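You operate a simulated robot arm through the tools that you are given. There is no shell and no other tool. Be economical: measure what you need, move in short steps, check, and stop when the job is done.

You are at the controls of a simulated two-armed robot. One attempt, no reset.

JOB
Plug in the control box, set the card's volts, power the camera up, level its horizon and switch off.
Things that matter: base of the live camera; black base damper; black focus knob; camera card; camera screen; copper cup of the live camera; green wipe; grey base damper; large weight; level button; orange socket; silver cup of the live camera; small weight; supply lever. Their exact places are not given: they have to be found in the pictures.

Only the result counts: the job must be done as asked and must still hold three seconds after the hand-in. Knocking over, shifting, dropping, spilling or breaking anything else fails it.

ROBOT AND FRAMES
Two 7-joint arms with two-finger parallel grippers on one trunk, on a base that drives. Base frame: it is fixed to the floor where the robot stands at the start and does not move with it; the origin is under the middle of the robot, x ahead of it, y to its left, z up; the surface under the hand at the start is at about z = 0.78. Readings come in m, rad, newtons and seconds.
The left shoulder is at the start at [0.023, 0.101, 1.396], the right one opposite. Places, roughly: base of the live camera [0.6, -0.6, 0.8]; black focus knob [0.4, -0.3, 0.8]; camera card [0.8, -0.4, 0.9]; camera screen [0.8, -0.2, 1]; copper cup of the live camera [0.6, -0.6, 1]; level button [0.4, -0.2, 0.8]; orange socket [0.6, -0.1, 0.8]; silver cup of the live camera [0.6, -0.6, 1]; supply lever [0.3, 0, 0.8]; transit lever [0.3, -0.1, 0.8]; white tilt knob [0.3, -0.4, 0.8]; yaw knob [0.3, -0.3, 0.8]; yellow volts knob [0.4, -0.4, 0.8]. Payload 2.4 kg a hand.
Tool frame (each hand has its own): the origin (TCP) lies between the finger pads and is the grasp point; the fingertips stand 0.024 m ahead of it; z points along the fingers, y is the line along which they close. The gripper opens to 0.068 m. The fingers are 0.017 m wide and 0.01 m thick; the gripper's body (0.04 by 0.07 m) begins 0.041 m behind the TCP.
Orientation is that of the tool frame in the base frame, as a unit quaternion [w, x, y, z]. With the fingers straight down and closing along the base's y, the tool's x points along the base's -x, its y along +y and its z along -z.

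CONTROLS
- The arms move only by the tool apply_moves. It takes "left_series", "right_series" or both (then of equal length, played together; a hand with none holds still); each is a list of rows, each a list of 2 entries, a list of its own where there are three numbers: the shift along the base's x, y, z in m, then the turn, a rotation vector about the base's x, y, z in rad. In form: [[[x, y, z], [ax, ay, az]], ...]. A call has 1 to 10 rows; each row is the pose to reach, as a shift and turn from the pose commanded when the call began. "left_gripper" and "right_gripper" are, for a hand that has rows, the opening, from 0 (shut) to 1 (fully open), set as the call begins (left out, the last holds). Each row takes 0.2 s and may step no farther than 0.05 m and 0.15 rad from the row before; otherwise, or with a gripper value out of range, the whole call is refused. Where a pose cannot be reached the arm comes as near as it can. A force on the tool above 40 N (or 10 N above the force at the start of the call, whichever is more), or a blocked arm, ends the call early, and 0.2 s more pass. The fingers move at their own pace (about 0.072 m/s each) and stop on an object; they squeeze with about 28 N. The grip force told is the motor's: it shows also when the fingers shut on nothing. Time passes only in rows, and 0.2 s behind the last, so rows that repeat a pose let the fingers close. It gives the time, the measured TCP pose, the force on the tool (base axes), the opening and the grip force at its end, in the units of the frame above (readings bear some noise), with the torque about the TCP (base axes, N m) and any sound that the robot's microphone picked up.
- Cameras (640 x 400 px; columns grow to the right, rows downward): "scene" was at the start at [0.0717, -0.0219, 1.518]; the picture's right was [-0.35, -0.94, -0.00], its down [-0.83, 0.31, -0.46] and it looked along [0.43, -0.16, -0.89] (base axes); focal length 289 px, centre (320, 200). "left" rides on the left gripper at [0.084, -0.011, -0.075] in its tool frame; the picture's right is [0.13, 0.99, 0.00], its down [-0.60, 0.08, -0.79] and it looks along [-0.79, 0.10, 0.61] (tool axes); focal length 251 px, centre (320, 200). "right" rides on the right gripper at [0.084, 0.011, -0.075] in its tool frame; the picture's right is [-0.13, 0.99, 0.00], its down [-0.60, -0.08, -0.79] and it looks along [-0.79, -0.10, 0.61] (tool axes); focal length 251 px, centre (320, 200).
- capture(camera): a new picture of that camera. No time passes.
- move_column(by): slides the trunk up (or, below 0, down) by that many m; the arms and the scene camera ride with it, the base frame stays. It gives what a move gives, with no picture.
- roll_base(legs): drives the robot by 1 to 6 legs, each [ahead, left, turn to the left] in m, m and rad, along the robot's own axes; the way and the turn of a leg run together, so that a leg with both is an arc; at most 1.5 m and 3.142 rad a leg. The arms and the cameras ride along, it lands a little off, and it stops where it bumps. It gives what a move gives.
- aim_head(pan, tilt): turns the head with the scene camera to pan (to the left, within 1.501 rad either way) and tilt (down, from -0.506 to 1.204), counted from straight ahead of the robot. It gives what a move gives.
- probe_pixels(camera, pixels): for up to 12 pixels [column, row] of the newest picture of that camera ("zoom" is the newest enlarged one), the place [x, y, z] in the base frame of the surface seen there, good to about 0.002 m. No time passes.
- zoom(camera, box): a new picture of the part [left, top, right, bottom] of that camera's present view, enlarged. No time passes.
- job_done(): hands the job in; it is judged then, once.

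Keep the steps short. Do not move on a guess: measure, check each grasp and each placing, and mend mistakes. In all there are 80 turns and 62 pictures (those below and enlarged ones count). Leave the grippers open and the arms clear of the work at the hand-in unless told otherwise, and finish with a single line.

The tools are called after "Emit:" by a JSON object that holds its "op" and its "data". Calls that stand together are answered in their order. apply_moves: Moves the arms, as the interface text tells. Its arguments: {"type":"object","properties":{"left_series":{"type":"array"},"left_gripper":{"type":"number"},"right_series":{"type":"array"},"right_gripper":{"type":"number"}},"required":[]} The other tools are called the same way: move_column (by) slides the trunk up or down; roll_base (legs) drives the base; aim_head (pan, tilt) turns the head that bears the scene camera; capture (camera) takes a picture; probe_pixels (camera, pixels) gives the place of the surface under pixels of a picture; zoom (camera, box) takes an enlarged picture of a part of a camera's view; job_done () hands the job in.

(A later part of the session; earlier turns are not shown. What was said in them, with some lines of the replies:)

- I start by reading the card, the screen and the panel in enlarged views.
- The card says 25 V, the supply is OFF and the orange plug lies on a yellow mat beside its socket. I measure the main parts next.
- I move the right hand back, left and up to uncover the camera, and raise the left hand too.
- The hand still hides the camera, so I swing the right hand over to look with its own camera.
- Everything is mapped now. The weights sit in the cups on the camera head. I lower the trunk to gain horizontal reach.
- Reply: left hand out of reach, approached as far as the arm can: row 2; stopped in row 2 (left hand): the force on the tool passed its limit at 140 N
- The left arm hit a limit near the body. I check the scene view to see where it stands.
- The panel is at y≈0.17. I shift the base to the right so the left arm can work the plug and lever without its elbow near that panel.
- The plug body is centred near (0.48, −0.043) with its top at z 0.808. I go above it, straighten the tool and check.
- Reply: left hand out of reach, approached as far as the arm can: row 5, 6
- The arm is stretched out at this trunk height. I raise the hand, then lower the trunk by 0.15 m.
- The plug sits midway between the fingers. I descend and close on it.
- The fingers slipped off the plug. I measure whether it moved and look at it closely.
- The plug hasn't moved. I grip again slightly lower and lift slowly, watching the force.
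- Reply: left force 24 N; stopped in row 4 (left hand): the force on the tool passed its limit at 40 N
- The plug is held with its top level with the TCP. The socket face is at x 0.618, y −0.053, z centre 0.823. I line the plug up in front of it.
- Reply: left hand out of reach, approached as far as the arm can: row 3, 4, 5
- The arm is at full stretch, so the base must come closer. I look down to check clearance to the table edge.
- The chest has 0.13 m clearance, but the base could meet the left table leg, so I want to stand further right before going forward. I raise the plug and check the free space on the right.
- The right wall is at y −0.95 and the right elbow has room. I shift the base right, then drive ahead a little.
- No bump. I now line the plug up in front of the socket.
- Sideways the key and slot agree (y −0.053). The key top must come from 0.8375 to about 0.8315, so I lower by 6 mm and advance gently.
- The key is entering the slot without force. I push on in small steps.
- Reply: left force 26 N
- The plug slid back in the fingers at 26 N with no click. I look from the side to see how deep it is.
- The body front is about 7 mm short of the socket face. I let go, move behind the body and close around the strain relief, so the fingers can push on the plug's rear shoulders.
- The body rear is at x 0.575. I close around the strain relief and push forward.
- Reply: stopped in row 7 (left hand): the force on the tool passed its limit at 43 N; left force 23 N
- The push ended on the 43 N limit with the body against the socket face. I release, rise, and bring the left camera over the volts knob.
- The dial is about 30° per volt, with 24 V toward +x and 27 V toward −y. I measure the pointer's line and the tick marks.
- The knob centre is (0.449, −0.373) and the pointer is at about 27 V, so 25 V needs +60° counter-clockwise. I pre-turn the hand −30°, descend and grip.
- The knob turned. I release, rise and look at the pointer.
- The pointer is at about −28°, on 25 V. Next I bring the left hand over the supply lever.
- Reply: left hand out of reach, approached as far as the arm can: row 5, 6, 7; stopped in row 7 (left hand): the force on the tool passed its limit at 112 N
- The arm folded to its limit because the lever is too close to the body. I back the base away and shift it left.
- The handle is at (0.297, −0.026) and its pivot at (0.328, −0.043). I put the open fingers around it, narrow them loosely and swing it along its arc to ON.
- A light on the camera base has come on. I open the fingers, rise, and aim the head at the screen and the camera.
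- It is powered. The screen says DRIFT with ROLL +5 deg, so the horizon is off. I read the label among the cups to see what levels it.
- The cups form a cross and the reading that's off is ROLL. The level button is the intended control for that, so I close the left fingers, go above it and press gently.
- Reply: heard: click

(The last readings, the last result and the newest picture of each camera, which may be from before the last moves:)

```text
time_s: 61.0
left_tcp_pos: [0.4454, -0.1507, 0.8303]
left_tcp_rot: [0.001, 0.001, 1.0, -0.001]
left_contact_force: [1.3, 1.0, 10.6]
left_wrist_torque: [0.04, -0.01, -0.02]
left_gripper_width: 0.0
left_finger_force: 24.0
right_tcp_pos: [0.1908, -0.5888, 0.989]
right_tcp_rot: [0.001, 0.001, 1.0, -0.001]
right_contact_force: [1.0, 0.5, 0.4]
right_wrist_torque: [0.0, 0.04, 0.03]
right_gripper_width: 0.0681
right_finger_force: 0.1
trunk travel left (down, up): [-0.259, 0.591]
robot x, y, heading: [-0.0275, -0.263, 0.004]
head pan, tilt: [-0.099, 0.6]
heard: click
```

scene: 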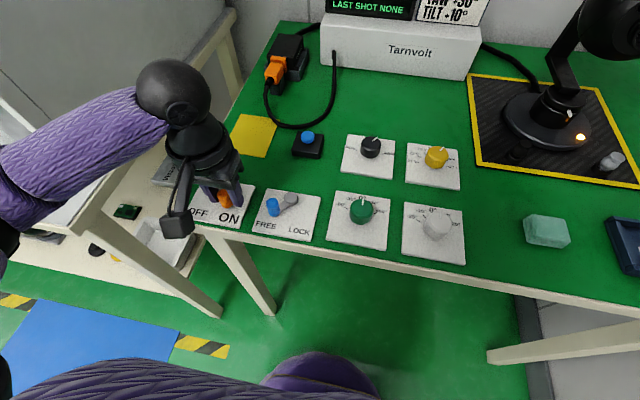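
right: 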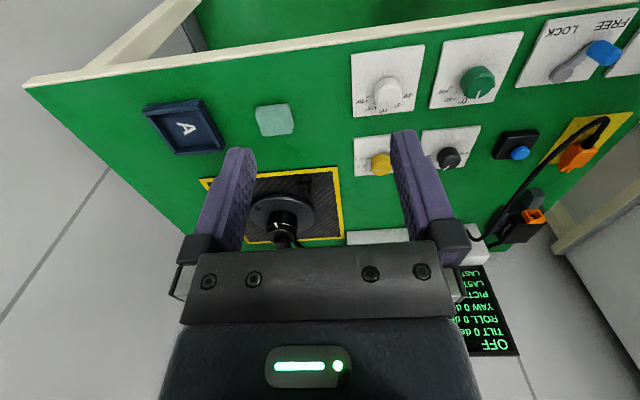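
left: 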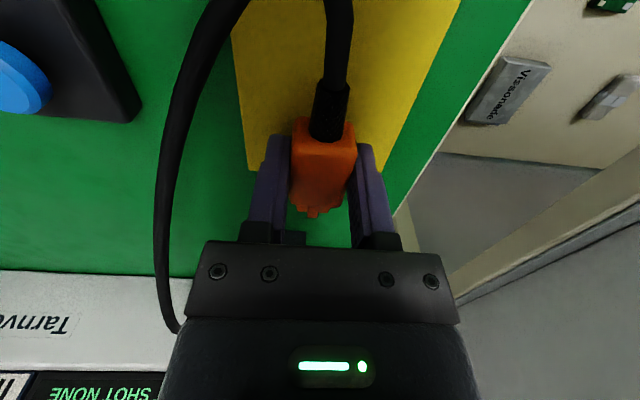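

A click was heard. I release the button, rise, wait a moment and read the screen.

Emit:
{"op": "apply_moves", "data": {"left_series": [[[0, 0, 0.01], [0, 0, 0]], [[0, 0, 0.04], [0, 0, 0]], [[-0.04, 0.02, 0.08], [0, 0, 0]], [[-0.08, 0.04, 0.09], [0, 0, 0]], [[-0.12, 0.06, 0.096], [0, 0, 0]], [[-0.145, 0.088, 0.096], [0, 0, 0]], [[-0.145, 0.088, 0.096], [0, 0, 0]], [[-0.145, 0.088, 0.096], [0, 0, 0]]]}}

Emit:
{"op": "zoom", "data": {"camera": "scene", "box": [120, 40, 520, 290]}}

```text
refused: row 3 steps farther than a row can; nothing moved
```

```text
1.60 times, centred on (320, 165) of scene
```

zoom: 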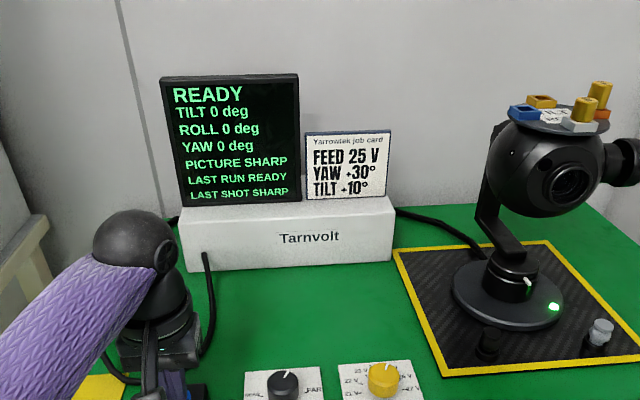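

READY, ROLL 0 and a green light: the horizon is level. Now I switch off, so I rise and return above the lever handle, now at (0.297, −0.060).

Emit:
{"op": "apply_moves", "data": {"left_gripper": 0.0, "left_series": [[[0, 0, 0.015], [0, 0, 0]], [[0, 0, 0.05], [0, 0, 0]], [[0, 0, 0.09], [0, 0, 0]], [[-0.035, 0.02, 0.096], [0, 0, 0]], [[-0.07, 0.04, 0.096], [0, 0, 0]], [[-0.105, 0.06, 0.096], [0, 0, 0]], [[-0.14, 0.08, 0.096], [0, 0, 0]], [[-0.148, 0.0915, 0.096], [0, 0, 0]]]}}

Emit:
{"op": "apply_moves", "data": {"left_gripper": 0.8, "left_series": [[[0, 0, 0], [0, 0, 0]], [[0, 0, 0], [0, 0, 0]], [[0, 0, 0], [0, 0, 0]]]}}

Emit:
{"op": "zoom", "data": {"camera": "left", "box": [160, 0, 480, 200]}}

Emit:
{"op": "probe_pixels", "data": {"camera": "zoom", "pixels": [[320, 60], [320, 80], [320, 100], [320, 120], [300, 80], [340, 80], [340, 140], [300, 100], [320, 40], [340, 60], [300, 60], [320, 140]]}}

```text
time_s: 62.8
left_tcp_pos: [0.2973, -0.0594, 0.9248]
left_tcp_rot: [-0.001, 0.001, 1.0, -0.001]
left_contact_force: [0.6, 0.0, -0.5]
left_wrist_torque: [-0.04, -0.02, 0.02]
left_gripper_width: 0.0
left_finger_force: 23.4
right_tcp_pos: [0.1922, -0.5873, 0.9887]
right_tcp_rot: [0.0, -0.001, 1.0, -0.001]
right_contact_force: [-0.4, -1.0, -0.5]
right_wrist_torque: [-0.02, 0.02, -0.01]
right_gripper_width: 0.0679
right_finger_force: 0.1
trunk travel left (down, up): [-0.259, 0.591]
robot x, y, heading: [-0.0288, -0.2581, 0.001]
head pan, tilt: [-0.099, 0.6]
```

```text
time_s: 63.6
left_tcp_pos: [0.2972, -0.061, 0.925]
left_tcp_rot: [0.0, 0.0, 1.0, 0.0]
left_contact_force: [-0.7, 0.2, -0.2]
left_wrist_torque: [0.01, -0.03, 0.03]
left_gripper_width: 0.0543
left_finger_force: 0.1
right_tcp_pos: [0.1923, -0.5875, 0.9879]
right_tcp_rot: [0.001, 0.001, 1.0, -0.001]
right_contact_force: [-0.3, -0.4, 0.2]
right_wrist_torque: [-0.01, 0.01, 0.01]
right_gripper_width: 0.0679
right_finger_force: 0.1
trunk travel left (down, up): [-0.259, 0.591]
robot x, y, heading: [-0.0276, -0.2579, 0.002]
head pan, tilt: [-0.099, 0.6]
```

```text
2.00 times, centred on (320, 100) of left
```

zoom: 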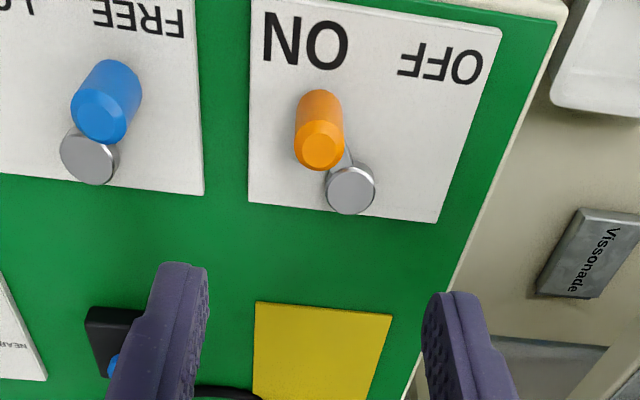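

```text
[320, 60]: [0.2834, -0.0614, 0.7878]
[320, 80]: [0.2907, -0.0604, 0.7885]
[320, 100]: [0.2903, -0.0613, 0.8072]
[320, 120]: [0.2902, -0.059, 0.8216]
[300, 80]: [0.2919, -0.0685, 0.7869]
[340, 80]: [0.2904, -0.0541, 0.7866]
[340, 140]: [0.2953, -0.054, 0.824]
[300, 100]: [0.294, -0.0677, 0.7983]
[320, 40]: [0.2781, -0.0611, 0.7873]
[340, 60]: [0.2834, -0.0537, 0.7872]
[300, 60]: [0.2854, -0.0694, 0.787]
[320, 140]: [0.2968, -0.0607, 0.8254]
```

The handle is centred under the hand, around (0.298, −0.060). I descend, narrow the fingers and swing it back to OFF.

Emit:
{"op": "apply_moves", "data": {"left_gripper": 0.8, "left_series": [[[0, 0, -0.04], [0, 0, 0]], [[0, 0, -0.08], [0, 0, 0]], [[0, 0, -0.1], [0, 0, 0]], [[0, 0, -0.1], [0, 0, 0]]]}}

Emit:
{"op": "apply_moves", "data": {"left_gripper": 0.32, "left_series": [[[0, 0, 0], [0, 0, 0]], [[0, 0, 0], [0, 0, 0]], [[-0.002, 0.005, 0], [0, 0, 0]], [[-0.004, 0.012, 0], [0, 0, 0]], [[-0.0045, 0.018, 0], [0, 0, 0]], [[-0.004, 0.024, 0], [0, 0, 0]], [[-0.002, 0.03, 0], [0, 0, 0]], [[0, 0.036, 0], [0, 0, 0]], [[0.001, 0.039, 0], [0, 0, 0]]]}}

Emit:
{"op": "apply_moves", "data": {"left_gripper": 0.8, "left_series": [[[0, -0.003, 0], [0, 0, 0]], [[0, -0.003, 0], [0, 0, 0]], [[0, -0.003, 0.04], [0, 0, 0]], [[0, -0.003, 0.08], [0, 0, 0]], [[-0.03, -0.003, 0.11], [0, 0, 0]], [[-0.06, -0.003, 0.12], [0, 0, 0]]]}}

Emit:
{"op": "capture", "data": {"camera": "scene"}}

Emit:
{"op": "zoom", "data": {"camera": "left", "box": [160, 0, 480, 200]}}

```text
time_s: 64.6
left_tcp_pos: [0.298, -0.0601, 0.8242]
left_tcp_rot: [0.001, 0.001, 1.0, -0.001]
left_contact_force: [-1.0, 0.6, 0.1]
left_wrist_torque: [-0.03, 0.03, -0.03]
left_gripper_width: 0.0545
left_finger_force: 0.1
right_tcp_pos: [0.1914, -0.5878, 0.9885]
right_tcp_rot: [0.0, 0.0, 1.0, 0.0]
right_contact_force: [-0.6, 0.3, -0.5]
right_wrist_torque: [0.01, 0.03, 0.0]
right_gripper_width: 0.0681
right_finger_force: 0.0
trunk travel left (down, up): [-0.259, 0.591]
robot x, y, heading: [-0.0291, -0.2623, -0.002]
head pan, tilt: [-0.099, 0.6]
```

```text
time_s: 66.6
left_tcp_pos: [0.2986, -0.0218, 0.8239]
left_tcp_rot: [0.0, 0.001, 1.0, -0.001]
left_contact_force: [-1.9, -3.9, -0.3]
left_wrist_torque: [-0.02, 0.05, 0.02]
left_gripper_width: 0.0251
left_finger_force: 2.8
right_tcp_pos: [0.1917, -0.5888, 0.9896]
right_tcp_rot: [0.0, -0.001, 1.0, -0.001]
right_contact_force: [-0.4, -0.5, -0.2]
right_wrist_torque: [0.0, 0.0, -0.03]
right_gripper_width: 0.0679
right_finger_force: 0.0
trunk travel left (down, up): [-0.259, 0.591]
robot x, y, heading: [-0.0306, -0.2599, -0.0]
head pan, tilt: [-0.099, 0.6]
```

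```text
time_s: 68.0
left_tcp_pos: [0.2398, -0.0242, 0.9445]
left_tcp_rot: [0.0, 0.0, 1.0, 0.0]
left_contact_force: [0.6, -0.4, 0.1]
left_wrist_torque: [-0.01, 0.0, 0.0]
left_gripper_width: 0.0545
left_finger_force: 0.0
right_tcp_pos: [0.1911, -0.5878, 0.9891]
right_tcp_rot: [0.0, -0.001, 1.0, -0.001]
right_contact_force: [-0.2, 0.5, 0.6]
right_wrist_torque: [-0.01, -0.01, -0.01]
right_gripper_width: 0.0681
right_finger_force: 0.0
trunk travel left (down, up): [-0.259, 0.591]
robot x, y, heading: [-0.0323, -0.2647, 0.001]
head pan, tilt: [-0.099, 0.6]
```

```text
6 pictures are left
```

scene: 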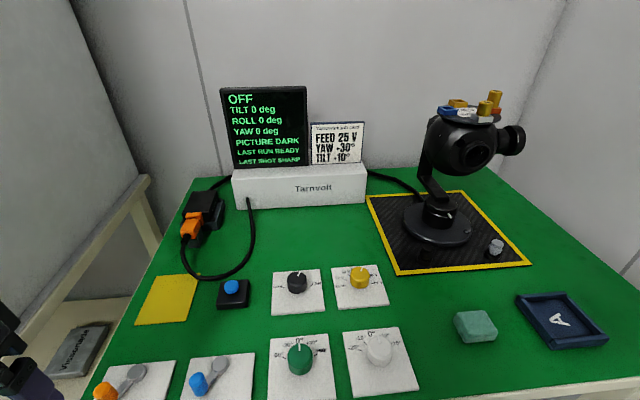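

```text
2.00 times, centred on (320, 100) of left
```

zoom: 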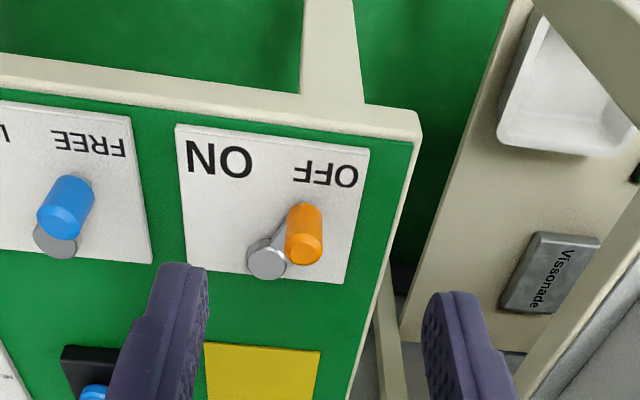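

The screen reads OFF and LAST RUN READY, the lever is at OFF and the plug is still in. I open the left gripper fully and hand in.

Emit:
{"op": "apply_moves", "data": {"left_gripper": 1.0, "left_series": [[[0, -0.01, 0.01], [0, 0, 0]], [[0, -0.01, 0.01], [0, 0, 0]]]}}

Emit:
{"op": "job_done", "data": {}}

```text
time_s: 68.6
left_tcp_pos: [0.2393, -0.0349, 0.9541]
left_tcp_rot: [0.0, 0.001, 1.0, -0.001]
left_contact_force: [0.4, -0.3, 0.2]
left_wrist_torque: [-0.03, 0.02, -0.01]
left_gripper_width: 0.0681
left_finger_force: 0.0
right_tcp_pos: [0.1907, -0.5878, 0.9888]
right_tcp_rot: [0.0, 0.0, 1.0, -0.001]
right_contact_force: [0.2, 0.2, -0.4]
right_wrist_torque: [-0.03, -0.05, 0.0]
right_gripper_width: 0.0677
right_finger_force: 0.0
trunk travel left (down, up): [-0.259, 0.591]
robot x, y, heading: [-0.0276, -0.2636, -0.004]
head pan, tilt: [-0.099, 0.6]
```

```text
The job is handed in.
```

Job handed in: the control box is plugged in, the volts are set to 25 V, the camera was powered up and its roll levelled from +5° to 0° (screen READY), and the supply is switched off again.
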